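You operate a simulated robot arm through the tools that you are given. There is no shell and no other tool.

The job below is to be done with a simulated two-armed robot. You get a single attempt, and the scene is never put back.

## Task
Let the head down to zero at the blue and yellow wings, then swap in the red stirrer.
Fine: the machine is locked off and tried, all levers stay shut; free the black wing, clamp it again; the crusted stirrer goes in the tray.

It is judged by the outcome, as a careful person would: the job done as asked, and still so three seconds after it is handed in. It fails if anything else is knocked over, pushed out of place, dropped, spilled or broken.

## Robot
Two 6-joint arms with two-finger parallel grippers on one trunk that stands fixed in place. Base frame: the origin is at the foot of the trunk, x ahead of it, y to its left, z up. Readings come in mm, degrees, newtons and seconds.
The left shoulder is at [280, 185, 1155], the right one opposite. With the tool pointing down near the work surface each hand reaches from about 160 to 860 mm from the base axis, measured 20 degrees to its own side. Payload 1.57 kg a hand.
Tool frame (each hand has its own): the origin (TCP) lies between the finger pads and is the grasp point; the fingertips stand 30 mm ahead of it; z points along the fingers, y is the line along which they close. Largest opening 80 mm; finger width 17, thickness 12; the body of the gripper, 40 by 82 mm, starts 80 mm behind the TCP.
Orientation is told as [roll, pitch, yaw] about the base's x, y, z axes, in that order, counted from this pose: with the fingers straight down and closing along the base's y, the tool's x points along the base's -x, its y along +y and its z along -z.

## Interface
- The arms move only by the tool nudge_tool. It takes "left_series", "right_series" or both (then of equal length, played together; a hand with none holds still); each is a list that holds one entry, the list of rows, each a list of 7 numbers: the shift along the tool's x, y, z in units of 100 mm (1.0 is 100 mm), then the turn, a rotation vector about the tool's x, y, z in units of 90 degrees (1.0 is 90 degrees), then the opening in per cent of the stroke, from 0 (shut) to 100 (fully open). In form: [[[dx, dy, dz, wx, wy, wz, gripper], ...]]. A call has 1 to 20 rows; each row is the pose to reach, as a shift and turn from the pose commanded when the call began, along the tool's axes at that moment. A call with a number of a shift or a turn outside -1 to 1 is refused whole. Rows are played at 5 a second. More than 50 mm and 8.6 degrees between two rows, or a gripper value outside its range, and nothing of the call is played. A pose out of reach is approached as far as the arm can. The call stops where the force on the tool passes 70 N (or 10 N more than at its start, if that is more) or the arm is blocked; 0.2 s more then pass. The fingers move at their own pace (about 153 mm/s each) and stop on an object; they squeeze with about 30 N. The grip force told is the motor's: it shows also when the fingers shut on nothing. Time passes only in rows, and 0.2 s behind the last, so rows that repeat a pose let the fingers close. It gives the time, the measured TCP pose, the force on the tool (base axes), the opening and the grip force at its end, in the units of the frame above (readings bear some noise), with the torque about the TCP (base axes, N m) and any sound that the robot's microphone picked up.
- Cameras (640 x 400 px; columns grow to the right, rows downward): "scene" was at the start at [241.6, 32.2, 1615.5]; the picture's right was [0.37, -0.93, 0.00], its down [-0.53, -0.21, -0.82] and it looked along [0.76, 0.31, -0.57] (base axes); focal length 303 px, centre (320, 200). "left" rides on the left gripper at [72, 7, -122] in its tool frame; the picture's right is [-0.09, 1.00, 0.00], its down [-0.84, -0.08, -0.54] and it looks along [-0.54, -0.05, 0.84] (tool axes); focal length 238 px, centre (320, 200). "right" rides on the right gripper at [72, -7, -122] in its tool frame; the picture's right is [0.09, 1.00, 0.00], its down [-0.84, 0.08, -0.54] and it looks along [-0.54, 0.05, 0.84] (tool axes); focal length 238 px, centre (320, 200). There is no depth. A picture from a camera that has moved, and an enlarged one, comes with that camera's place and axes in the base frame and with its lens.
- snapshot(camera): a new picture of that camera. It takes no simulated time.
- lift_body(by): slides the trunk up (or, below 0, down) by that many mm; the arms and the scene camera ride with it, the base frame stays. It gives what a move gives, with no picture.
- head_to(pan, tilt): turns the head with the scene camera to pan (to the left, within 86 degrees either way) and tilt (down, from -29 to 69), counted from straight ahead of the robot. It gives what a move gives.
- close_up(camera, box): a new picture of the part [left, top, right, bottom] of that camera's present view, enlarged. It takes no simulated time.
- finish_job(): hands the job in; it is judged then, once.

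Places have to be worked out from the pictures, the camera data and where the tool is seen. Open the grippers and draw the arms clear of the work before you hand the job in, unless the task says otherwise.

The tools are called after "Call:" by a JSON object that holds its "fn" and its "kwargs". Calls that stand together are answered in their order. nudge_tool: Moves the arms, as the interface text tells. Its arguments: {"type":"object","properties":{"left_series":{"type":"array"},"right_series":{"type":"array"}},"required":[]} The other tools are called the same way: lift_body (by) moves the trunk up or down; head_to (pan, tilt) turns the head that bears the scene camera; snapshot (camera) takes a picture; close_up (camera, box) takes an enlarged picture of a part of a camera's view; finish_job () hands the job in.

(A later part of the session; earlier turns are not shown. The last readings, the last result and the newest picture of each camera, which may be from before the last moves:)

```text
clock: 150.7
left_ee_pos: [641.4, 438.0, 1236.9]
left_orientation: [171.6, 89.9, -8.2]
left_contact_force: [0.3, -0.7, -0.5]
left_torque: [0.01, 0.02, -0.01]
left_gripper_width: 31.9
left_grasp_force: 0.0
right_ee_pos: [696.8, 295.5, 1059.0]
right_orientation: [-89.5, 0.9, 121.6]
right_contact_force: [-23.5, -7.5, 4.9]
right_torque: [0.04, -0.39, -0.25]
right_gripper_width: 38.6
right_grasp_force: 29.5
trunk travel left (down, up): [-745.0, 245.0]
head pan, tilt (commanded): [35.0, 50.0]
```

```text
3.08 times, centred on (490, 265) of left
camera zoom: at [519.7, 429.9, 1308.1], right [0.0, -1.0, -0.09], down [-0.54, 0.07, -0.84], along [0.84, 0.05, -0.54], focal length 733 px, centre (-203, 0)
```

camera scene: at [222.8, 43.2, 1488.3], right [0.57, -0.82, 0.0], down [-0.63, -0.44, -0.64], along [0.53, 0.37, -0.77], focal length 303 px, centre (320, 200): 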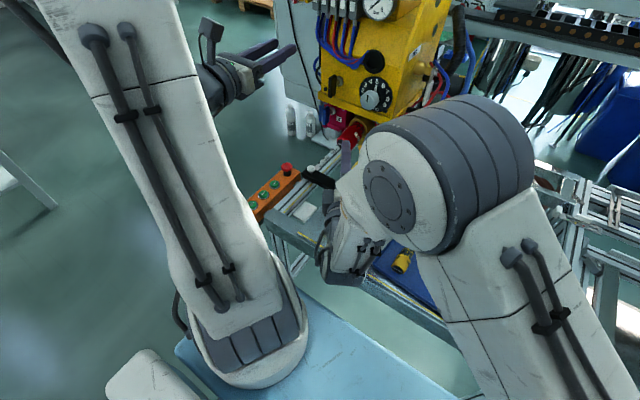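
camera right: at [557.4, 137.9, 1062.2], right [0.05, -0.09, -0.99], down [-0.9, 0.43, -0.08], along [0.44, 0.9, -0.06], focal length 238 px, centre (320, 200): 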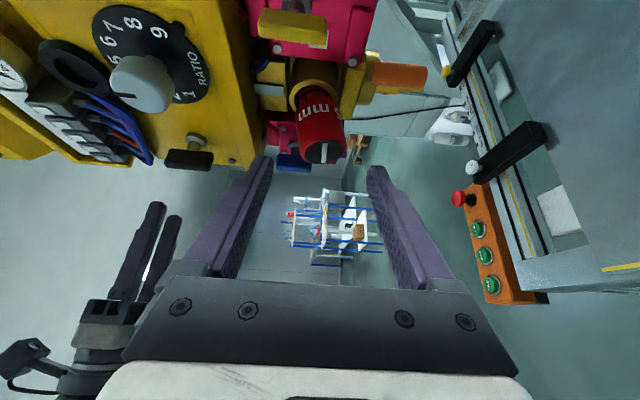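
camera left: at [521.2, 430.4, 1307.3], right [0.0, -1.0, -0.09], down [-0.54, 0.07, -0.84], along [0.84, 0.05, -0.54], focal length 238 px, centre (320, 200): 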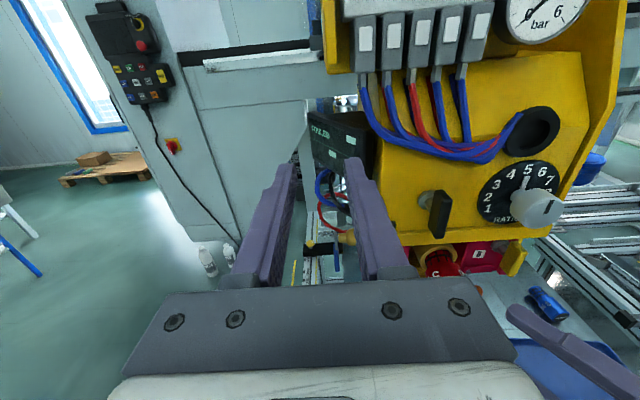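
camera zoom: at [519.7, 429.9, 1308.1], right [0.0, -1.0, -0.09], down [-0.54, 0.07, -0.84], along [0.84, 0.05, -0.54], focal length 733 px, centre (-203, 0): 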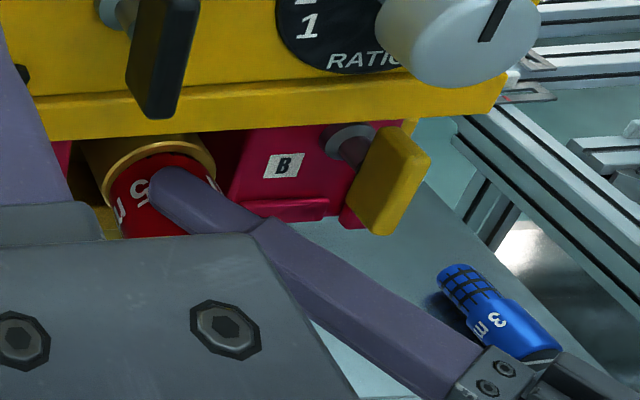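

It now reads 23 N against a firm stop and no mesh shows. I check the seating depth with the scene camera against the old stirrer's slot position.

Call:
{"fn": "head_to", "kwargs": {"pan": 32, "tilt": 30}}

Call:
{"fn": "snapshot", "kwargs": {"camera": "scene"}}

Call:
{"fn": "close_up", "kwargs": {"camera": "scene", "box": [270, 200, 398, 280]}}

```text
clock: 151.6
left_ee_pos: [641.8, 437.9, 1237.1]
left_orientation: [163.6, 89.9, -16.0]
left_contact_force: [0.1, 0.0, 0.0]
left_torque: [-0.02, 0.01, -0.03]
left_gripper_width: 32.2
left_grasp_force: 0.0
right_ee_pos: [696.4, 296.7, 1059.1]
right_orientation: [-89.5, 0.9, 121.6]
right_contact_force: [-27.6, -4.0, 2.2]
right_torque: [0.02, -0.33, 0.25]
right_gripper_width: 38.3
right_grasp_force: 30.0
trunk travel left (down, up): [-745.0, 245.0]
head pan, tilt (commanded): [32.0, 30.0]
```

```text
taken
camera scene: at [234.8, 46.6, 1518.0], right [0.53, -0.85, 0.0], down [-0.42, -0.27, -0.87], along [0.73, 0.46, -0.5], focal length 303 px, centre (320, 200)
```

scene: 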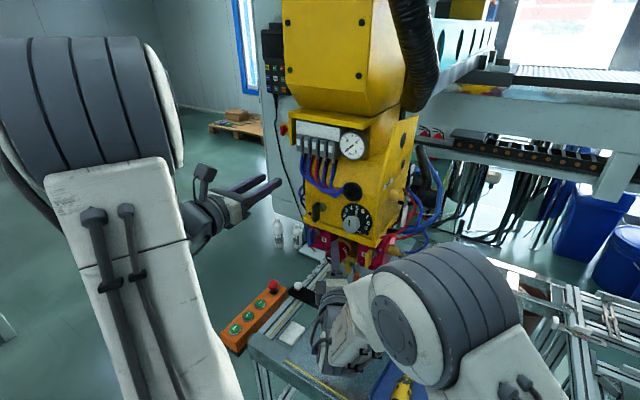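

```text
5.00 times, centred on (334, 240) of scene
camera zoom: at [234.8, 46.6, 1518.0], right [0.53, -0.85, 0.0], down [-0.42, -0.27, -0.87], along [0.73, 0.46, -0.5], focal length 1517 px, centre (250, 0)
```

zoom: 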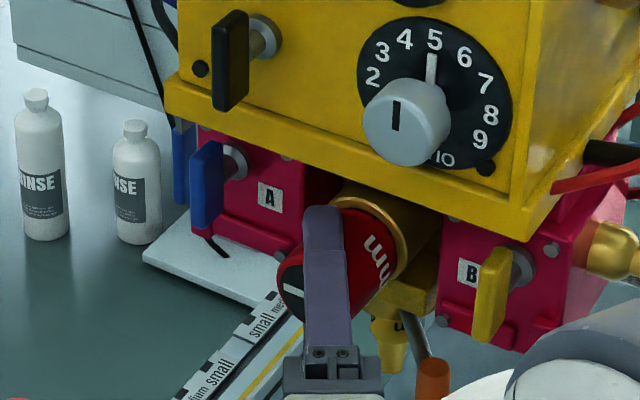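

The red stirrer sits against the sleeve, with the label close to the ring as the old one's was. While the right hand keeps holding it with a slightly eased push, I bring the left hand over to the black wing, staying 5 mm in front of its bar.

Call:
{"fn": "nudge_tool", "kwargs": {"left_series": [[[-0.1, 0.15, 0.01, 0, 0, 0, 40], [-0.2, 0.3, 0.02, 0, 0, 0, 40], [-0.3, 0.45, 0.02, 0, 0, 0, 40], [-0.4, 0.6, 0.03, 0, 0, 0, 40], [-0.5, 0.75, 0.03, 0, 0, 0, 40], [-0.6, 0.88, 0.035, 0, 0, 0, 40], [-0.605, 0.98, 0.035, 0, 0, 0, 40]]], "right_series": [[[-0.005, -0.01, -0.0085, 0, 0, 0, 0], [-0.005, -0.01, -0.0085, 0, 0, 0, 0], [-0.005, -0.01, -0.0085, 0, 0, 0, 0], [-0.005, -0.01, -0.0085, 0, 0, 0, 0], [-0.005, -0.01, -0.0085, 0, 0, 0, 0], [-0.005, -0.01, -0.0085, 0, 0, 0, 0], [-0.005, -0.01, -0.0085, 0, 0, 0, 0]]]}}

Call:
{"fn": "snapshot", "kwargs": {"camera": "left"}}

Call:
{"fn": "snapshot", "kwargs": {"camera": "scene"}}

```text
clock: 153.2
left_ee_pos: [669.3, 370.3, 1179.3]
left_orientation: [133.1, 89.8, -46.6]
left_contact_force: [-23.4, 4.1, 5.7]
left_torque: [-0.11, -0.02, -0.51]
left_gripper_width: 28.5
left_grasp_force: 0.0
left hand out of reach, approached as far as the arm can: row 4, 5, 6, 7
right_ee_pos: [697.2, 295.6, 1058.9]
right_orientation: [-89.5, 0.9, 121.4]
right_contact_force: [-3.2, 3.5, -7.9]
right_torque: [-0.09, -0.13, 0.92]
right_gripper_width: 38.3
right_grasp_force: 30.1
trunk travel left (down, up): [-745.0, 245.0]
head pan, tilt (commanded): [32.0, 30.0]
```

```text
taken
camera left: at [546.5, 361.7, 1251.7], right [0.01, -1.0, -0.09], down [-0.54, 0.07, -0.84], along [0.84, 0.05, -0.54], focal length 238 px, centre (320, 200)
```

left: 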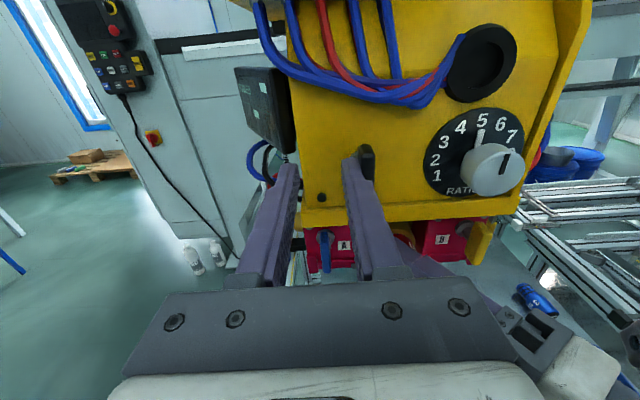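

```text
taken
camera scene: at [234.7, 47.8, 1518.1], right [0.53, -0.85, 0.0], down [-0.42, -0.27, -0.87], along [0.73, 0.46, -0.5], focal length 303 px, centre (320, 200)
```

scene: 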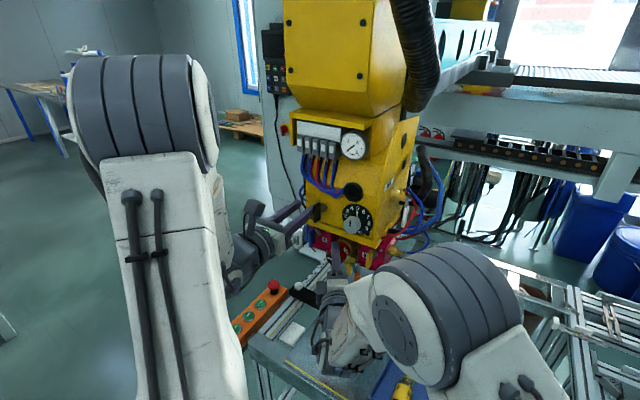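

The left arm could not follow at this trunk height and a finger now touches the black wing. I back it off to the left right away; the right hand still holds the stirrer.

Call:
{"fn": "nudge_tool", "kwargs": {"left_series": [[[0.03, -0.1, -0.02, 0, 0, 0, 40], [0.07, -0.2, -0.05, 0, 0, 0, 40], [0.11, -0.3, -0.08, 0, 0, 0, 40], [0.15, -0.4, -0.11, 0, 0, 0, 40], [0.2, -0.5, -0.14, 0, 0, 0, 40]]]}}

Call:
{"fn": "snapshot", "kwargs": {"camera": "left"}}

Call:
{"fn": "close_up", "kwargs": {"camera": "scene", "box": [270, 180, 398, 260]}}

Call:
{"fn": "close_up", "kwargs": {"camera": "right", "box": [220, 40, 420, 220]}}

```text
clock: 154.4
left_ee_pos: [655.9, 418.6, 1200.3]
left_orientation: [100.4, 90.0, -79.4]
left_contact_force: [-0.3, -0.9, -0.1]
left_torque: [0.02, -0.03, 0.02]
left_gripper_width: 31.9
left_grasp_force: 0.1
right_ee_pos: [697.3, 296.5, 1059.3]
right_orientation: [-89.5, 0.8, 121.4]
right_contact_force: [-14.5, 1.6, -6.8]
right_torque: [-0.04, -0.19, -0.06]
right_gripper_width: 38.4
right_grasp_force: 30.1
trunk travel left (down, up): [-745.0, 245.0]
head pan, tilt (commanded): [32.0, 30.0]
```

```text
taken
camera left: at [534.4, 410.4, 1271.3], right [0.0, -1.0, -0.09], down [-0.54, 0.07, -0.84], along [0.84, 0.05, -0.54], focal length 238 px, centre (320, 200)
```

left: 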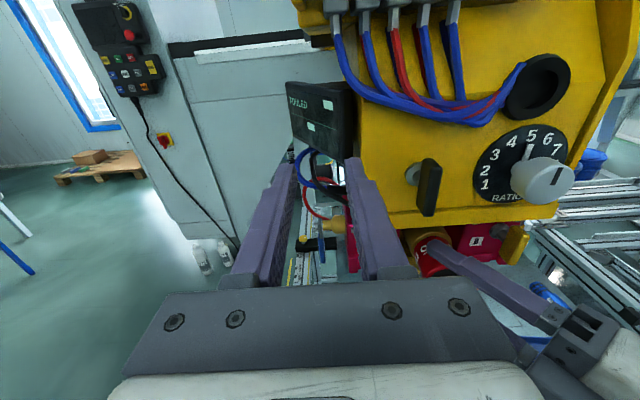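

```text
5.00 times, centred on (334, 220) of scene
camera zoom: at [236.0, 47.1, 1517.9], right [0.53, -0.85, 0.0], down [-0.42, -0.27, -0.87], along [0.73, 0.46, -0.5], focal length 1517 px, centre (250, 100)
```

zoom: 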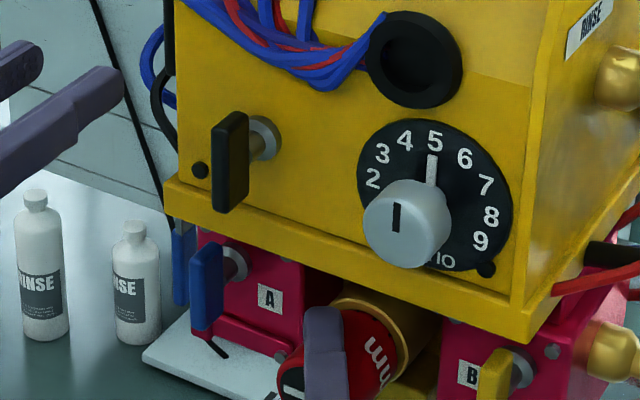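

```text
2.22 times, centred on (320, 130) of right
camera zoom: at [628.9, 171.4, 1068.5], right [0.05, -0.1, -0.99], down [-0.9, 0.43, -0.09], along [0.44, 0.9, -0.07], focal length 530 px, centre (320, 356)
```

zoom: 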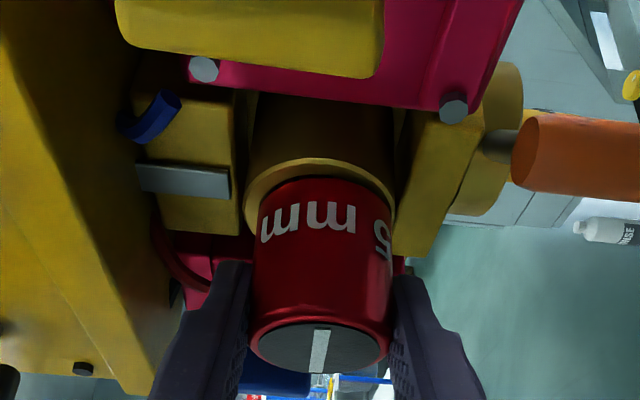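

The left hand is clear again, the wing is still upright, and the red stirrer is still held seated. Since the left arm cannot reach straight-on here, I'll turn the wing by pushing its top with closed fingertips: I close the left hand and yaw it 30° inward, stopping 25 mm to the left of the wing.

Call:
{"fn": "nudge_tool", "kwargs": {"left_series": [[[-0.005, 0.04, 0.02, -0.066, 0, 0, 0], [-0.01, 0.09, 0.05, -0.133, 0, 0, 0], [-0.02, 0.14, 0.08, -0.2, 0, 0, 0], [-0.025, 0.19, 0.1, -0.266, 0, 0, 0], [-0.03, 0.24, 0.12, -0.333, 0, 0, 0], [-0.03, 0.24, 0.12, -0.333, 0, 0, 0]]]}}

Call:
{"fn": "snapshot", "kwargs": {"camera": "left"}}

Call:
{"fn": "close_up", "kwargs": {"camera": "scene", "box": [240, 160, 400, 260]}}

```text
clock: 155.8
left_ee_pos: [668.7, 393.6, 1195.5]
left_orientation: [150.0, 89.9, -59.8]
left_contact_force: [0.4, -0.8, -0.6]
left_torque: [0.03, -0.04, -0.01]
left_gripper_width: 0.0
left_grasp_force: 21.2
right_ee_pos: [696.8, 296.1, 1059.7]
right_orientation: [-89.5, 0.7, 121.4]
right_contact_force: [-13.5, 0.5, -8.5]
right_torque: [-0.04, -0.16, 0.06]
right_gripper_width: 38.6
right_grasp_force: 29.9
trunk travel left (down, up): [-745.0, 245.0]
head pan, tilt (commanded): [32.0, 30.0]
```

```text
taken
camera left: at [559.4, 447.9, 1268.0], right [-0.5, -0.86, -0.09], down [-0.43, 0.34, -0.84], along [0.75, -0.38, -0.54], focal length 238 px, centre (320, 200)
```

left: 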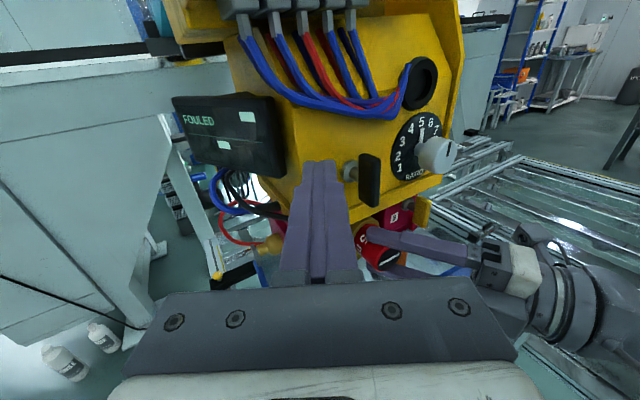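

```text
4.00 times, centred on (320, 210) of scene
camera zoom: at [236.0, 47.1, 1517.9], right [0.53, -0.85, 0.0], down [-0.42, -0.27, -0.87], along [0.73, 0.46, -0.5], focal length 1213 px, centre (320, 160)
```

zoom: 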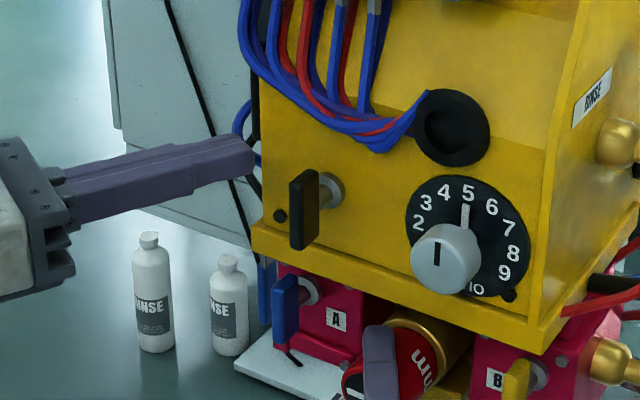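

The left hand followed exactly and its fingertips are level with the top of the wing. I sweep it slowly to the right until it has pushed the wing top a first few millimetres.

Call:
{"fn": "nudge_tool", "kwargs": {"left_series": [[[0, 0.047, 0.039, 0, 0, 0, 0], [0, 0.099, 0.069, 0, 0, 0, 0], [0, 0.151, 0.099, 0, 0, 0, 0], [0, 0.177, 0.114, 0, 0, 0, 0], [0, 0.203, 0.129, 0, 0, 0, 0], [0, 0.229, 0.144, 0, 0, 0, 0], [0, 0.255, 0.159, 0, 0, 0, 0]]]}}

Call:
{"fn": "close_up", "kwargs": {"camera": "scene", "box": [270, 170, 370, 240]}}

Call:
{"fn": "close_up", "kwargs": {"camera": "left", "box": [260, 110, 440, 260]}}

```text
clock: 157.4
left_ee_pos: [669.0, 365.3, 1196.3]
left_orientation: [-165.0, 89.9, -14.7]
left_contact_force: [-1.4, 4.9, 3.3]
left_torque: [-0.06, -0.07, 0.07]
left_gripper_width: 0.0
left_grasp_force: 21.5
right_ee_pos: [698.0, 294.8, 1059.4]
right_orientation: [-89.4, 0.7, 121.4]
right_contact_force: [-13.0, -1.6, -9.4]
right_torque: [-0.05, -0.22, 0.18]
right_gripper_width: 38.3
right_grasp_force: 29.8
trunk travel left (down, up): [-745.0, 245.0]
head pan, tilt (commanded): [32.0, 30.0]
```

```text
5.71 times, centred on (320, 205) of scene
camera zoom: at [236.0, 47.3, 1517.9], right [0.53, -0.85, 0.0], down [-0.42, -0.27, -0.87], along [0.73, 0.46, -0.5], focal length 1734 px, centre (320, 171)
```

zoom: 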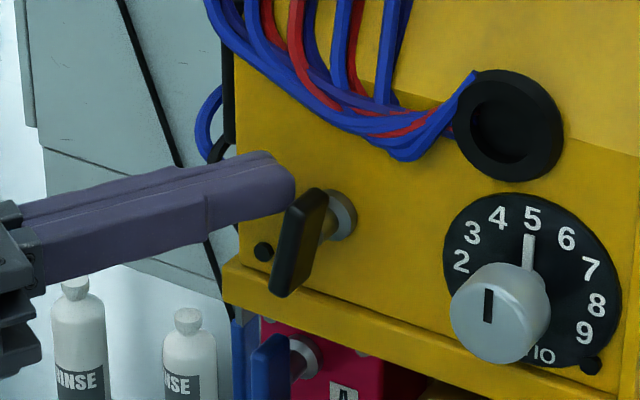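

```text
2.67 times, centred on (350, 185) of left
camera zoom: at [560.2, 418.5, 1268.5], right [-0.49, -0.87, -0.09], down [-0.43, 0.34, -0.84], along [0.76, -0.37, -0.54], focal length 636 px, centre (240, 240)
```

zoom: 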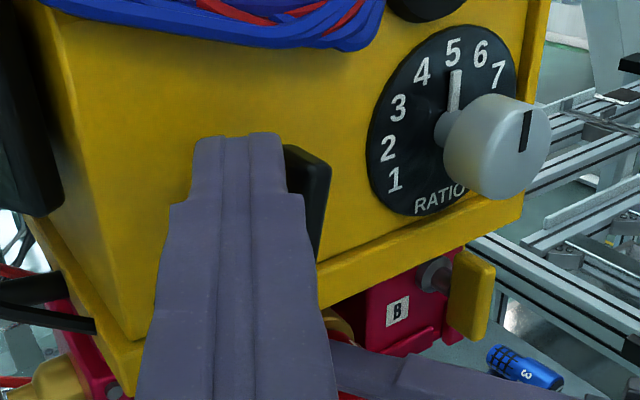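

The wing is turning. I continue the sweep another 19 mm, lowering slightly in the second half to follow the wing's end.

Call:
{"fn": "nudge_tool", "kwargs": {"left_series": [[[0, 0.026, 0.015, 0, 0, 0, 0], [0, 0.052, 0.03, 0, 0, 0, 0], [0, 0.078, 0.045, 0, 0, 0, 0], [-0.01, 0.104, 0.06, 0, 0, 0, 0], [-0.02, 0.13, 0.075, 0, 0, 0, 0], [-0.03, 0.15, 0.0865, 0, 0, 0, 0], [-0.04, 0.165, 0.095, 0, 0, 0, 0]]]}}

Call:
{"fn": "close_up", "kwargs": {"camera": "scene", "box": [270, 170, 370, 240]}}

Call:
{"fn": "close_up", "kwargs": {"camera": "left", "box": [260, 110, 440, 260]}}

```text
clock: 159.0
left_ee_pos: [669.5, 345.1, 1193.8]
left_orientation: [174.5, 90.0, -35.3]
left_contact_force: [-1.1, 2.6, 2.0]
left_torque: [-0.04, -0.04, 0.02]
left_gripper_width: 0.0
left_grasp_force: 21.1
right_ee_pos: [697.9, 295.4, 1059.8]
right_orientation: [-89.5, 0.9, 121.5]
right_contact_force: [-11.1, -0.6, -10.2]
right_torque: [-0.06, -0.2, 0.09]
right_gripper_width: 38.2
right_grasp_force: 29.9
trunk travel left (down, up): [-745.0, 245.0]
head pan, tilt (commanded): [32.0, 30.0]
```

```text
5.71 times, centred on (320, 205) of scene
camera zoom: at [236.1, 47.2, 1517.9], right [0.53, -0.85, 0.0], down [-0.42, -0.27, -0.87], along [0.73, 0.46, -0.5], focal length 1734 px, centre (320, 171)
```

zoom: 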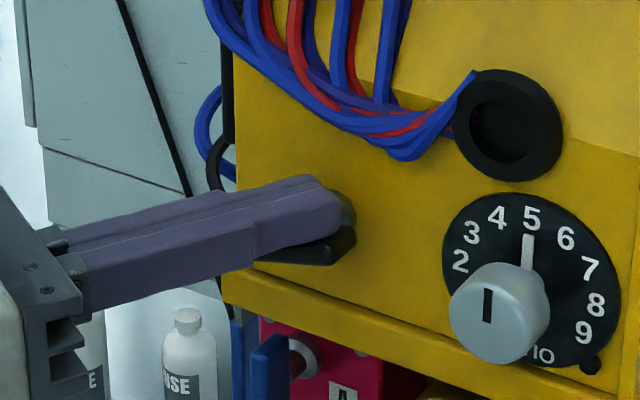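

```text
2.67 times, centred on (350, 185) of left
camera zoom: at [560.9, 399.2, 1264.3], right [-0.49, -0.86, -0.09], down [-0.43, 0.34, -0.84], along [0.75, -0.37, -0.54], focal length 636 px, centre (240, 240)
```

zoom: 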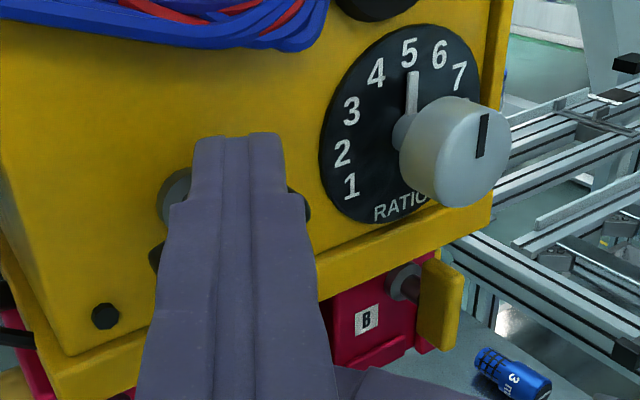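

The wing is nearly level. I press its right end down in 1 mm steps until it stops.

Call:
{"fn": "nudge_tool", "kwargs": {"left_series": [[[-0.01, 0, 0, 0, 0, 0, 0], [-0.02, 0, 0, 0, 0, 0, 0], [-0.03, 0, 0, 0, 0, 0, 0], [-0.04, 0, 0, 0, 0, 0, 0]]]}}

Call:
{"fn": "close_up", "kwargs": {"camera": "scene", "box": [270, 170, 370, 240]}}

Call:
{"fn": "close_up", "kwargs": {"camera": "left", "box": [260, 110, 440, 260]}}

```text
clock: 160.0
left_ee_pos: [669.5, 344.6, 1189.7]
left_orientation: [-155.5, 89.8, -5.3]
left_contact_force: [4.0, -3.9, 13.9]
left_torque: [-0.18, -0.39, -0.03]
left_gripper_width: 0.1
left_grasp_force: 21.0
right_ee_pos: [698.1, 295.8, 1059.1]
right_orientation: [-89.5, 0.8, 121.6]
right_contact_force: [-6.5, 4.8, -11.3]
right_torque: [-0.11, -0.12, 0.15]
right_gripper_width: 38.2
right_grasp_force: 30.2
trunk travel left (down, up): [-745.0, 245.0]
head pan, tilt (commanded): [32.0, 30.0]
```

```text
5.71 times, centred on (320, 205) of scene
camera zoom: at [236.3, 46.9, 1518.0], right [0.53, -0.85, 0.0], down [-0.42, -0.26, -0.87], along [0.73, 0.46, -0.5], focal length 1734 px, centre (320, 171)
```

zoom: 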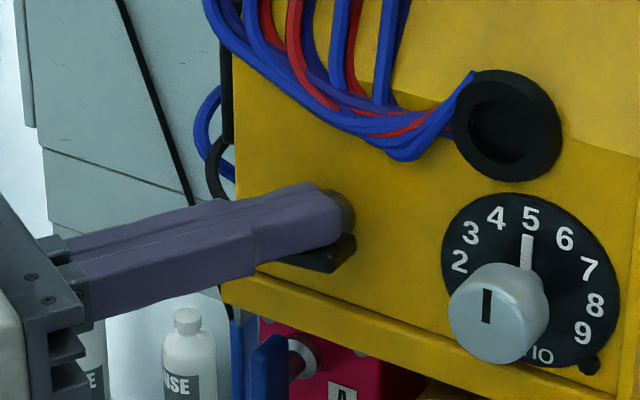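

```text
2.67 times, centred on (350, 185) of left
camera zoom: at [560.5, 398.4, 1260.9], right [-0.49, -0.86, -0.09], down [-0.43, 0.34, -0.84], along [0.76, -0.37, -0.54], focal length 636 px, centre (240, 240)
```

zoom: 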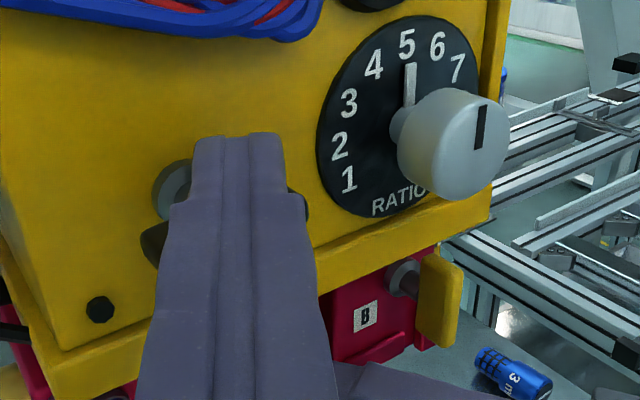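

The push-down reads 14 N at the height where the bar should lie flat. I lift the left hand off to see the wing's angle.

Call:
{"fn": "nudge_tool", "kwargs": {"left_series": [[[0.08, 0, 0, 0, 0, 0, 0], [0.18, -0.05, -0.03, 0, 0, 0, 0], [0.26, -0.15, -0.09, 0, 0, 0, 0], [0.3, -0.3, -0.17, 0, 0, 0, 0], [0.3, -0.43, -0.25, 0, 0, 0, 0]]]}}

Call:
{"fn": "close_up", "kwargs": {"camera": "scene", "box": [270, 170, 370, 240]}}

Call:
{"fn": "close_up", "kwargs": {"camera": "left", "box": [260, 110, 440, 260]}}

Call:
{"fn": "close_up", "kwargs": {"camera": "right", "box": [220, 40, 420, 220]}}

```text
clock: 161.0
left_ee_pos: [666.8, 367.4, 1208.6]
left_orientation: [38.6, 88.2, -172.7]
left_contact_force: [-0.9, -0.5, -0.7]
left_torque: [-0.02, 0.02, -0.01]
left_gripper_width: 0.0
left_grasp_force: 21.6
right_ee_pos: [697.0, 297.4, 1059.6]
right_orientation: [-89.4, 0.8, 121.3]
right_contact_force: [0.8, -18.3, -3.8]
right_torque: [-0.04, -0.37, -0.88]
right_gripper_width: 38.3
right_grasp_force: 30.2
trunk travel left (down, up): [-745.0, 245.0]
head pan, tilt (commanded): [32.0, 30.0]
stopped in row 4 (left hand): the force on the tool passed its limit at 82 N (the readings are from after the stop); the commanded pose is now the measured one
```

```text
5.71 times, centred on (320, 205) of scene
camera zoom: at [236.6, 45.5, 1518.7], right [0.53, -0.85, 0.0], down [-0.42, -0.26, -0.87], along [0.73, 0.46, -0.5], focal length 1734 px, centre (320, 171)
```

zoom: 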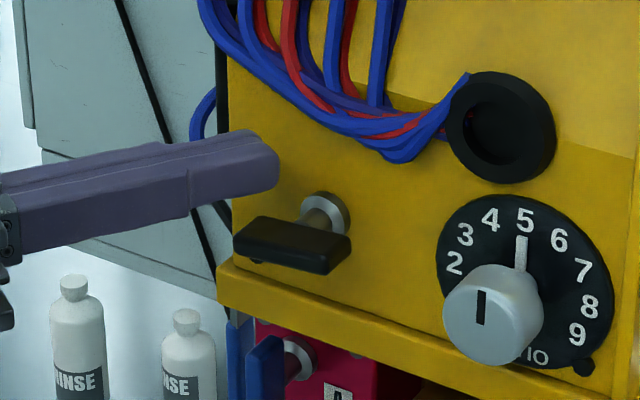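

```text
2.67 times, centred on (350, 185) of left
camera zoom: at [561.4, 424.5, 1282.9], right [-0.52, -0.85, -0.07], down [-0.45, 0.34, -0.82], along [0.73, -0.4, -0.56], focal length 636 px, centre (240, 240)
```

zoom: 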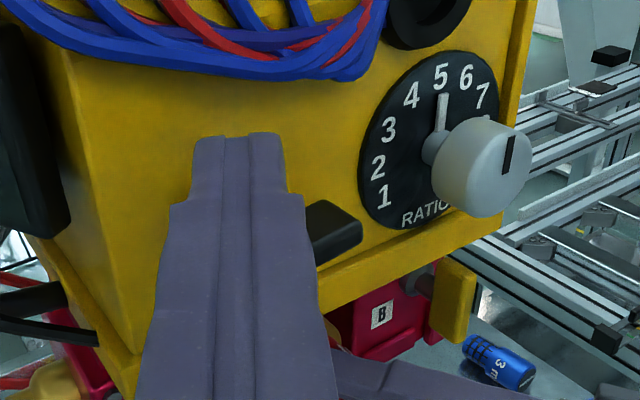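

```text
2.22 times, centred on (320, 130) of right
camera zoom: at [628.8, 172.0, 1068.7], right [0.05, -0.1, -0.99], down [-0.9, 0.43, -0.08], along [0.44, 0.9, -0.07], focal length 530 px, centre (320, 356)
```

zoom: 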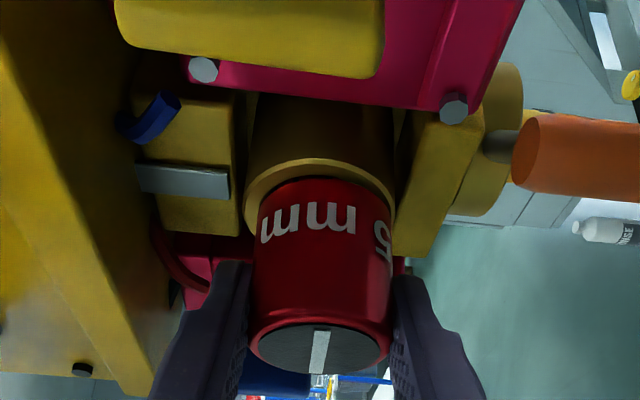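

The wing now lies level again. The left hand was stopped by a contact while lifting, and I want to see what it touched before moving on.

Call:
{"fn": "snapshot", "kwargs": {"camera": "left"}}

Call:
{"fn": "snapshot", "kwargs": {"camera": "scene"}}

Call:
{"fn": "close_up", "kwargs": {"camera": "scene", "box": [200, 110, 400, 235]}}

```text
taken
camera left: at [561.4, 424.5, 1282.9], right [-0.52, -0.85, -0.07], down [-0.45, 0.34, -0.82], along [0.73, -0.4, -0.56], focal length 238 px, centre (320, 200)
```

left: 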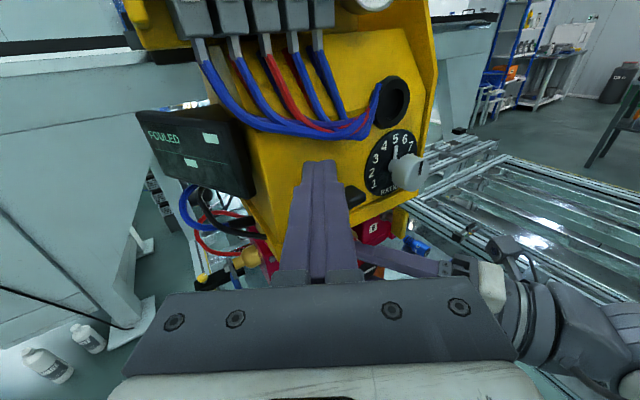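

```text
taken
camera scene: at [236.6, 45.5, 1518.7], right [0.53, -0.85, 0.0], down [-0.42, -0.26, -0.87], along [0.73, 0.46, -0.5], focal length 303 px, centre (320, 200)
```

scene: 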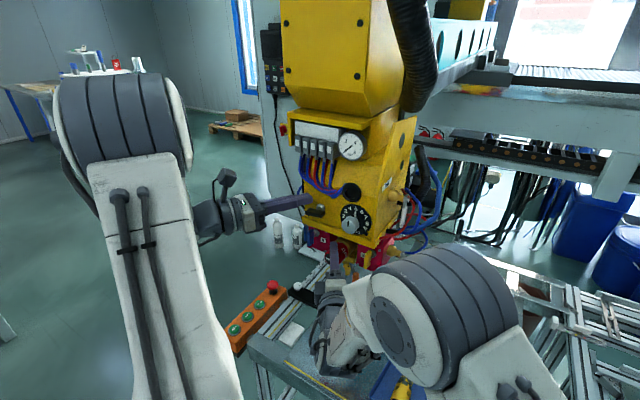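

```text
3.20 times, centred on (300, 172) of scene
camera zoom: at [236.6, 45.5, 1518.7], right [0.53, -0.85, 0.0], down [-0.42, -0.26, -0.87], along [0.73, 0.46, -0.5], focal length 971 px, centre (384, 288)
```

zoom: 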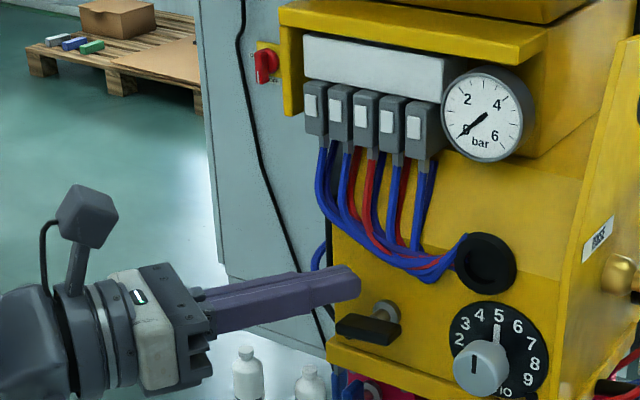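

All parts look in place: the hoses hang as before and the black wing lies level like at the start. I zoom on the wing and the stirrer to confirm.

Call:
{"fn": "close_up", "kwargs": {"camera": "scene", "box": [295, 195, 345, 230]}}

Call:
{"fn": "close_up", "kwargs": {"camera": "scene", "box": [270, 180, 398, 260]}}

```text
11.43 times, centred on (320, 212) of scene
camera zoom: at [236.6, 45.5, 1518.7], right [0.53, -0.85, 0.0], down [-0.42, -0.26, -0.87], along [0.73, 0.46, -0.5], focal length 3467 px, centre (320, 57)
```

zoom: 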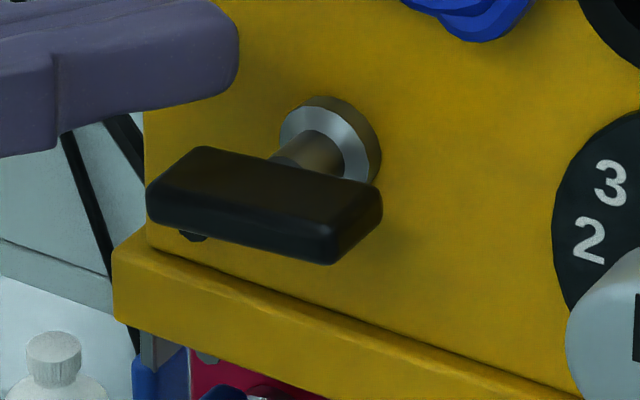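

```text
5.00 times, centred on (334, 220) of scene
camera zoom: at [236.6, 45.5, 1518.7], right [0.53, -0.85, 0.0], down [-0.42, -0.26, -0.87], along [0.73, 0.46, -0.5], focal length 1517 px, centre (250, 100)
```

zoom: 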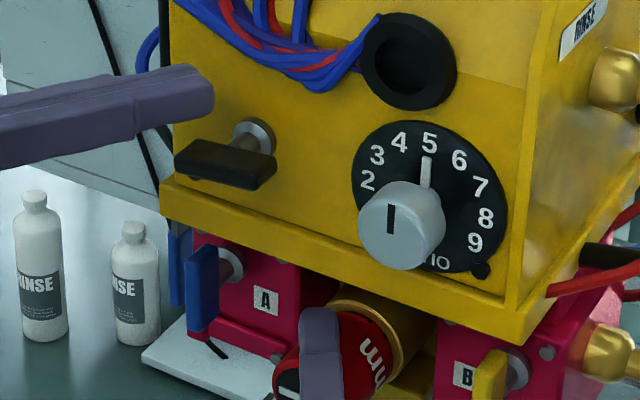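

Measured against the lip, the wing's right end is still about 4° above level. I bring the fingertips back over that end, keeping below the hoses, to press it fully home.

Call:
{"fn": "nudge_tool", "kwargs": {"left_series": [[[-0.05, 0, 0, 0, 0, 0, 0], [-0.1, 0, 0, 0, 0, 0, 0], [-0.1, 0.07, 0.05, 0, 0, 0, 0], [-0.1, 0.14, 0.1, 0, 0, 0, 0], [-0.1, 0.198, 0.156, 0, 0, 0, 0], [-0.13, 0.198, 0.156, 0, 0, 0, 0], [-0.16, 0.198, 0.156, 0, 0, 0, 0], [-0.18, 0.198, 0.156, 0, 0, 0, 0]]]}}

Call:
{"fn": "close_up", "kwargs": {"camera": "scene", "box": [295, 195, 345, 230]}}

```text
clock: 162.8
left_ee_pos: [669.0, 340.5, 1191.1]
left_orientation: [39.2, 88.2, -172.2]
left_contact_force: [-0.7, -1.7, 4.9]
left_torque: [-0.1, -0.12, -0.01]
left_gripper_width: 0.1
left_grasp_force: 21.7
right_ee_pos: [696.9, 295.7, 1059.8]
right_orientation: [-89.5, 0.7, 121.5]
right_contact_force: [8.0, -21.7, -12.8]
right_torque: [-0.15, -0.21, -0.45]
right_gripper_width: 38.5
right_grasp_force: 29.6
trunk travel left (down, up): [-745.0, 245.0]
head pan, tilt (commanded): [32.0, 30.0]
```

```text
11.43 times, centred on (320, 212) of scene
camera zoom: at [237.2, 45.2, 1517.8], right [0.53, -0.85, 0.0], down [-0.42, -0.26, -0.87], along [0.73, 0.46, -0.5], focal length 3467 px, centre (320, 57)
```

zoom: 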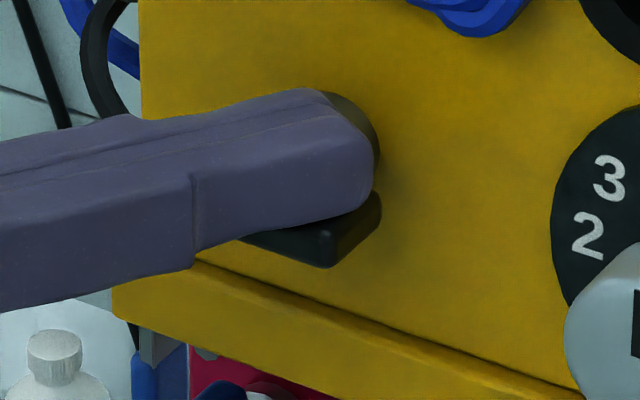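

The fingertip is back on the wing's right end with 5 N. I press further down in 1 mm steps.

Call:
{"fn": "nudge_tool", "kwargs": {"left_series": [[[-0.01, 0, 0, 0, 0, 0, 0], [-0.02, 0, 0, 0, 0, 0, 0], [-0.03, 0, 0, 0, 0, 0, 0]]]}}

Call:
{"fn": "close_up", "kwargs": {"camera": "scene", "box": [295, 195, 345, 230]}}

```text
clock: 163.6
left_ee_pos: [669.4, 341.8, 1189.5]
left_orientation: [46.3, 88.7, -165.2]
left_contact_force: [0.6, -2.8, 31.4]
left_torque: [-0.49, -0.83, 0.36]
left_gripper_width: 0.0
left_grasp_force: 20.9
right_ee_pos: [696.9, 296.9, 1060.3]
right_orientation: [-89.5, 0.9, 121.5]
right_contact_force: [16.3, -14.5, -18.2]
right_torque: [-0.26, -0.11, -0.33]
right_gripper_width: 38.4
right_grasp_force: 30.5
trunk travel left (down, up): [-745.0, 245.0]
head pan, tilt (commanded): [32.0, 30.0]
```

```text
11.43 times, centred on (320, 212) of scene
camera zoom: at [237.0, 45.1, 1518.0], right [0.53, -0.85, 0.0], down [-0.42, -0.26, -0.87], along [0.73, 0.46, -0.5], focal length 3467 px, centre (320, 57)
```

zoom: 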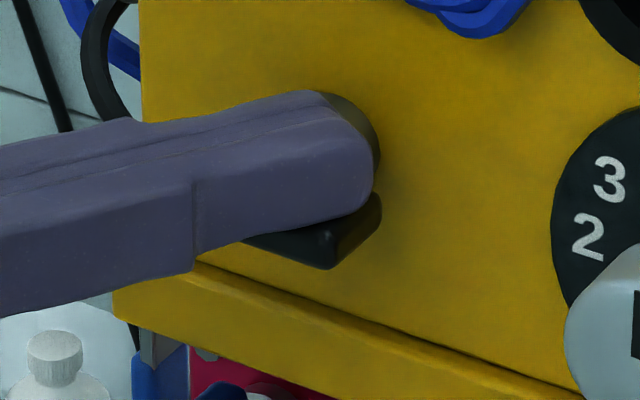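

It reads 31 N and hardly moves: the wing is home against its stop. I lift 5 mm and withdraw straight back along the finger axis, away from the hoses.

Call:
{"fn": "nudge_tool", "kwargs": {"left_series": [[[0.03, 0, 0, 0, 0, 0, 0], [0.06, 0, 0, 0, 0, 0, 0], [0.08, 0, -0.1, 0, 0, 0, 0], [0.08, 0, -0.25, 0, 0, 0, 0], [0.08, 0, -0.4, 0, 0, 0, 0], [0.08, 0, -0.55, 0, 0, 0, 0]]]}}

Call:
{"fn": "close_up", "kwargs": {"camera": "scene", "box": [295, 195, 345, 230]}}

Call:
{"fn": "snapshot", "kwargs": {"camera": "scene"}}

Call:
{"fn": "close_up", "kwargs": {"camera": "right", "box": [220, 40, 420, 220]}}

```text
clock: 165.0
left_ee_pos: [622.9, 369.5, 1195.3]
left_orientation: [38.0, 88.1, -173.6]
left_contact_force: [0.2, -0.1, 0.3]
left_torque: [0.01, -0.03, 0.0]
left_gripper_width: 0.0
left_grasp_force: 21.4
right_ee_pos: [696.2, 297.5, 1059.1]
right_orientation: [-89.5, 0.7, 121.5]
right_contact_force: [5.9, -22.0, -13.5]
right_torque: [-0.25, -0.15, -0.61]
right_gripper_width: 38.4
right_grasp_force: 30.0
trunk travel left (down, up): [-745.0, 245.0]
head pan, tilt (commanded): [32.0, 30.0]
```

```text
11.43 times, centred on (320, 212) of scene
camera zoom: at [237.4, 45.2, 1517.7], right [0.53, -0.85, 0.0], down [-0.42, -0.26, -0.87], along [0.73, 0.46, -0.5], focal length 3467 px, centre (320, 57)
```

zoom: 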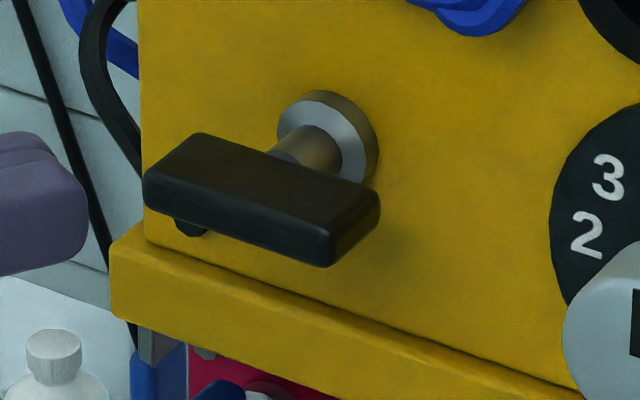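

```text
taken
camera scene: at [237.4, 45.2, 1517.7], right [0.53, -0.85, 0.0], down [-0.42, -0.26, -0.87], along [0.73, 0.46, -0.5], focal length 303 px, centre (320, 200)
```

scene: 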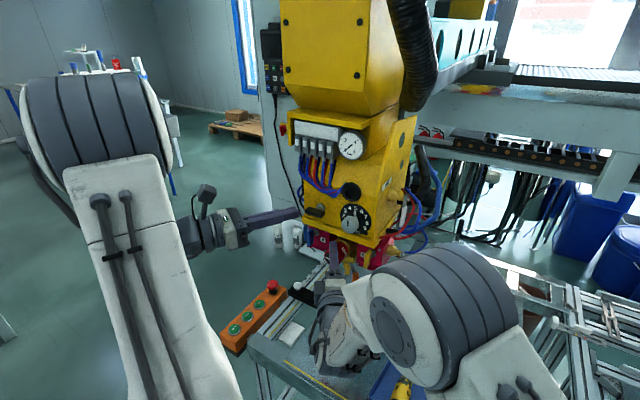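

```text
2.22 times, centred on (320, 130) of right
camera zoom: at [628.9, 172.6, 1068.4], right [0.05, -0.09, -0.99], down [-0.9, 0.43, -0.08], along [0.43, 0.9, -0.06], focal length 530 px, centre (320, 356)
```

zoom: 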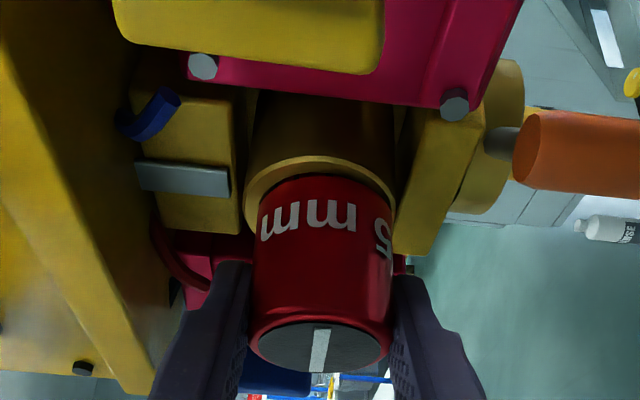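

The wing now lies level (within about 1°), fully clamped, and the left hand is clear. Before letting go of the stirrer I ease the side load on the right hand.

Call:
{"fn": "nudge_tool", "kwargs": {"right_series": [[[0.008, 0.005, -0.002, 0, 0, 0, 0], [0.0154, 0.01, -0.0035, 0, 0, 0, 0], [0.0154, 0.01, -0.0035, 0, 0, 0, 0]]]}}

```text
clock: 165.8
left_ee_pos: [623.2, 370.1, 1195.3]
left_orientation: [38.9, 88.2, -172.4]
left_contact_force: [0.0, -0.3, 0.7]
left_torque: [0.0, 0.05, 0.0]
left_gripper_width: 0.0
left_grasp_force: 21.4
right_ee_pos: [696.2, 296.0, 1059.4]
right_orientation: [-89.8, 0.7, 121.8]
right_contact_force: [6.4, -14.3, -11.8]
right_torque: [-0.14, -0.03, -0.65]
right_gripper_width: 38.4
right_grasp_force: 30.0
trunk travel left (down, up): [-745.0, 245.0]
head pan, tilt (commanded): [32.0, 30.0]
```

The load is dropping. I ease a little more.

Call:
{"fn": "nudge_tool", "kwargs": {"right_series": [[[0.013, 0.01, -0.002, 0, 0, 0, 0], [0.0265, 0.02, -0.0045, 0, 0, 0, 0], [0.0265, 0.02, -0.0045, 0, 0, 0, 0]]]}}

```text
clock: 166.6
left_ee_pos: [623.4, 370.7, 1194.5]
left_orientation: [39.9, 88.1, -171.4]
left_contact_force: [0.2, -0.2, 0.3]
left_torque: [0.0, 0.0, 0.0]
left_gripper_width: 0.3
left_grasp_force: 21.2
right_ee_pos: [696.7, 297.2, 1059.7]
right_orientation: [-89.9, 0.8, 122.0]
right_contact_force: [7.9, 0.9, -3.0]
right_torque: [-0.02, 0.06, -0.44]
right_gripper_width: 38.2
right_grasp_force: 30.2
trunk travel left (down, up): [-745.0, 245.0]
head pan, tilt (commanded): [32.0, 30.0]
```

The hand position did not change while the load fell, so the stirrer itself is firmly clamped. I open the right fingers gently and check that it stays level.

Call:
{"fn": "nudge_tool", "kwargs": {"right_series": [[[0, 0, 0, 0, 0, 0, 52], [0, 0, 0, 0, 0, 0, 58], [0, 0, 0, 0, 0, 0, 66], [0, 0, 0, 0, 0, 0, 74]]]}}

Call:
{"fn": "close_up", "kwargs": {"camera": "right", "box": [220, 40, 420, 220]}}

Call:
{"fn": "close_up", "kwargs": {"camera": "scene", "box": [270, 190, 398, 270]}}

```text
clock: 167.6
left_ee_pos: [622.7, 371.3, 1194.9]
left_orientation: [39.7, 88.1, -171.7]
left_contact_force: [-0.6, 0.4, 0.0]
left_torque: [0.0, 0.0, 0.0]
left_gripper_width: 0.0
left_grasp_force: 21.3
right_ee_pos: [696.1, 295.7, 1058.6]
right_orientation: [-89.7, 1.0, 121.9]
right_contact_force: [-0.3, -0.4, -0.9]
right_torque: [-0.02, -0.01, 0.02]
right_gripper_width: 59.3
right_grasp_force: 0.1
trunk travel left (down, up): [-745.0, 245.0]
head pan, tilt (commanded): [32.0, 30.0]
```

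```text
2.22 times, centred on (320, 130) of right
camera zoom: at [629.4, 170.8, 1066.7], right [0.05, -0.09, -0.99], down [-0.9, 0.42, -0.09], along [0.43, 0.9, -0.06], focal length 530 px, centre (320, 356)
```

zoom: 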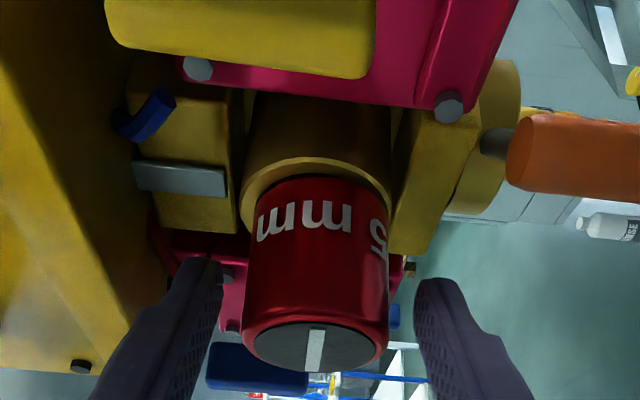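

```text
5.00 times, centred on (334, 230) of scene
camera zoom: at [236.4, 46.2, 1517.8], right [0.53, -0.85, 0.0], down [-0.42, -0.26, -0.87], along [0.73, 0.46, -0.5], focal length 1517 px, centre (250, 50)
```

zoom: 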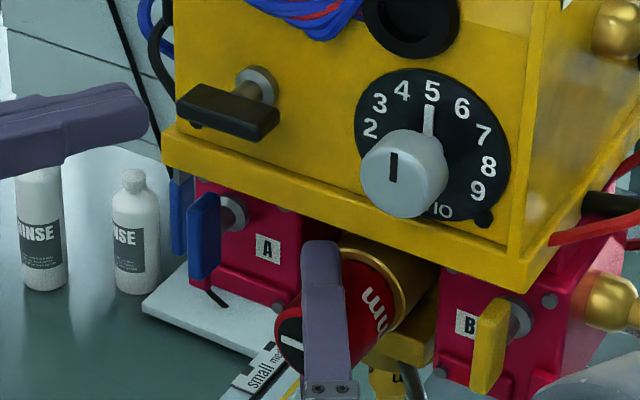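

The red stirrer stays level and in place: it is clamped. I withdraw the right hand back along its own axis.

Call:
{"fn": "nudge_tool", "kwargs": {"right_series": [[[0, 0, -0.12, 0, 0, 0, 76], [0, 0, -0.24, 0, 0, 0, 76], [0, 0, -0.36, 0, 0, 0, 76], [0, 0, -0.48, 0, 0, 0, 76], [0, 0, -0.6, 0, 0, 0, 76], [0, 0, -0.72, 0, 0, 0, 76]]]}}

Call:
{"fn": "snapshot", "kwargs": {"camera": "right"}}

Call:
{"fn": "close_up", "kwargs": {"camera": "scene", "box": [270, 190, 398, 270]}}

Call:
{"fn": "close_up", "kwargs": {"camera": "scene", "box": [310, 100, 390, 150]}}

```text
clock: 169.0
left_ee_pos: [622.7, 370.8, 1195.9]
left_orientation: [39.7, 88.1, -171.6]
left_contact_force: [-0.4, -0.4, 0.4]
left_torque: [-0.01, 0.05, -0.02]
left_gripper_width: 0.0
left_grasp_force: 20.8
right_ee_pos: [635.1, 258.1, 1058.7]
right_orientation: [-89.8, 0.8, 121.9]
right_contact_force: [0.4, 0.0, 0.7]
right_torque: [0.02, -0.03, 0.01]
right_gripper_width: 60.7
right_grasp_force: 0.0
trunk travel left (down, up): [-745.0, 245.0]
head pan, tilt (commanded): [32.0, 30.0]
```

```text
taken
camera right: at [568.5, 133.1, 1067.2], right [0.05, -0.09, -0.99], down [-0.9, 0.42, -0.09], along [0.43, 0.9, -0.06], focal length 238 px, centre (320, 200)
```

right: 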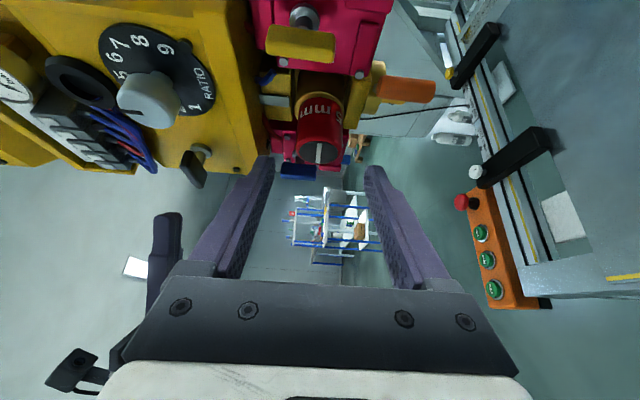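

```text
5.00 times, centred on (334, 230) of scene
camera zoom: at [236.5, 46.3, 1517.8], right [0.53, -0.85, 0.0], down [-0.42, -0.27, -0.87], along [0.73, 0.46, -0.5], focal length 1517 px, centre (250, 50)
```

zoom: 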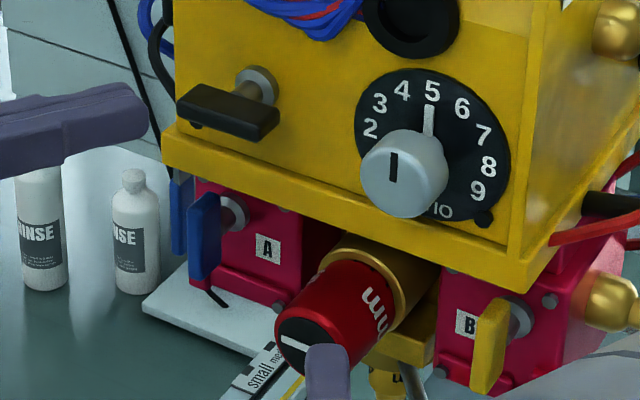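

```text
8.00 times, centred on (350, 125) of scene
camera zoom: at [236.5, 46.3, 1517.8], right [0.53, -0.85, 0.0], down [-0.42, -0.27, -0.87], along [0.73, 0.46, -0.5], focal length 2427 px, centre (80, 800)
```

zoom: 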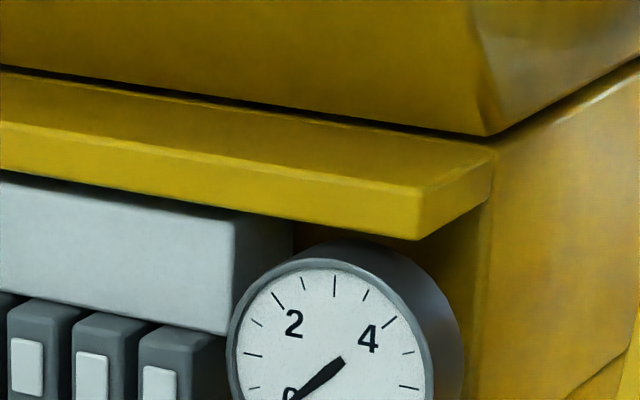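

The red stirrer sits in the sleeve with its label near the ring, the wing is level and the gauge is at zero. I move the right hand away to the right, unwinding its yaw, and back the left hand off too, opening it.

Call:
{"fn": "nudge_tool", "kwargs": {"right_series": [[[0.09, 0, -0.08, 0, 0.045, 0, 76], [0.18, 0, -0.17, 0, 0.09, 0, 76], [0.27, 0, -0.25, 0, 0.135, 0, 76], [0.36, 0, -0.33, 0, 0.18, 0, 76], [0.45, 0, -0.42, 0, 0.225, 0, 76], [0.54, 0, -0.5, 0, 0.27, 0, 76], [0.62, 0, -0.58, 0, 0.31, 0, 76], [0.707, 0, -0.666, 0, 0.345, 0, 76]]], "left_series": [[[0, -0.05, -0.02, 0, 0, 0, 0], [0, -0.1, -0.04, 0, 0, 0, 0], [0, -0.2, -0.06, 0, 0, 0, 0], [0, -0.3, -0.08, 0, 0, 0, 10], [0, -0.4, -0.1, 0, 0, 0, 20], [0, -0.5, -0.1, 0, 0, 0, 30], [0, -0.55, -0.1, 0, 0, 0, 40], [0, -0.6, -0.1, 0, 0, 0, 40]]]}}

Call:
{"fn": "snapshot", "kwargs": {"camera": "scene"}}

Call:
{"fn": "close_up", "kwargs": {"camera": "scene", "box": [270, 190, 398, 270]}}

Call:
{"fn": "close_up", "kwargs": {"camera": "right", "box": [200, 80, 420, 240]}}

```text
clock: 170.8
left_ee_pos: [644.2, 428.1, 1194.5]
left_orientation: [40.3, 88.1, -171.0]
left_contact_force: [-0.4, 0.9, -0.1]
left_torque: [0.0, 0.01, 0.0]
left_gripper_width: 32.1
left_grasp_force: 0.1
right_ee_pos: [623.5, 153.6, 1060.5]
right_orientation: [-90.1, 0.9, 89.4]
right_contact_force: [-0.1, 0.9, 0.0]
right_torque: [-0.01, 0.01, 0.0]
right_gripper_width: 60.7
right_grasp_force: 0.0
trunk travel left (down, up): [-745.0, 245.0]
head pan, tilt (commanded): [32.0, 30.0]
```

```text
taken
camera scene: at [236.4, 46.2, 1517.8], right [0.53, -0.85, 0.0], down [-0.42, -0.27, -0.87], along [0.73, 0.46, -0.5], focal length 303 px, centre (320, 200)
```

scene: 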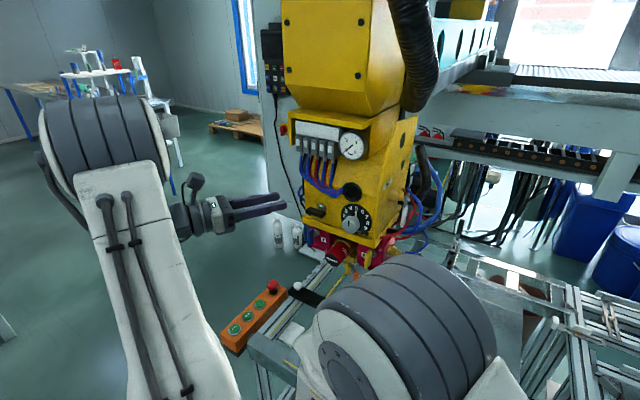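

```text
5.00 times, centred on (334, 230) of scene
camera zoom: at [236.4, 46.2, 1517.8], right [0.53, -0.85, 0.0], down [-0.42, -0.27, -0.87], along [0.73, 0.46, -0.5], focal length 1517 px, centre (250, 50)
```

zoom: 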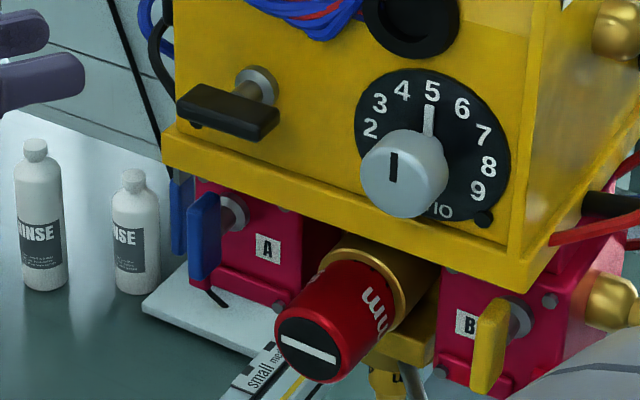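

```text
2.50 times, centred on (310, 160) of right
camera zoom: at [500.3, 83.4, 1067.9], right [0.0, -0.11, -0.99], down [-0.53, 0.84, -0.09], along [0.85, 0.53, -0.06], focal length 596 px, centre (345, 300)
```

zoom: 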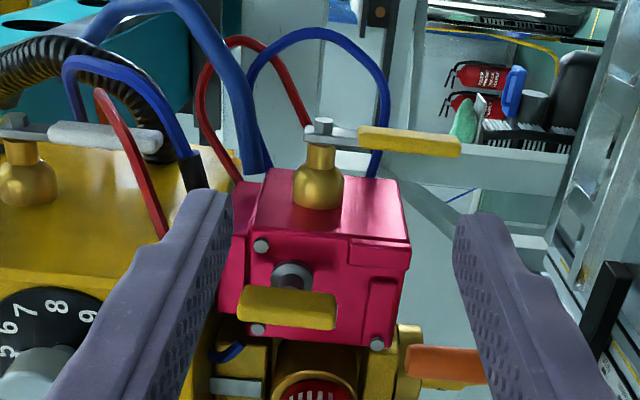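

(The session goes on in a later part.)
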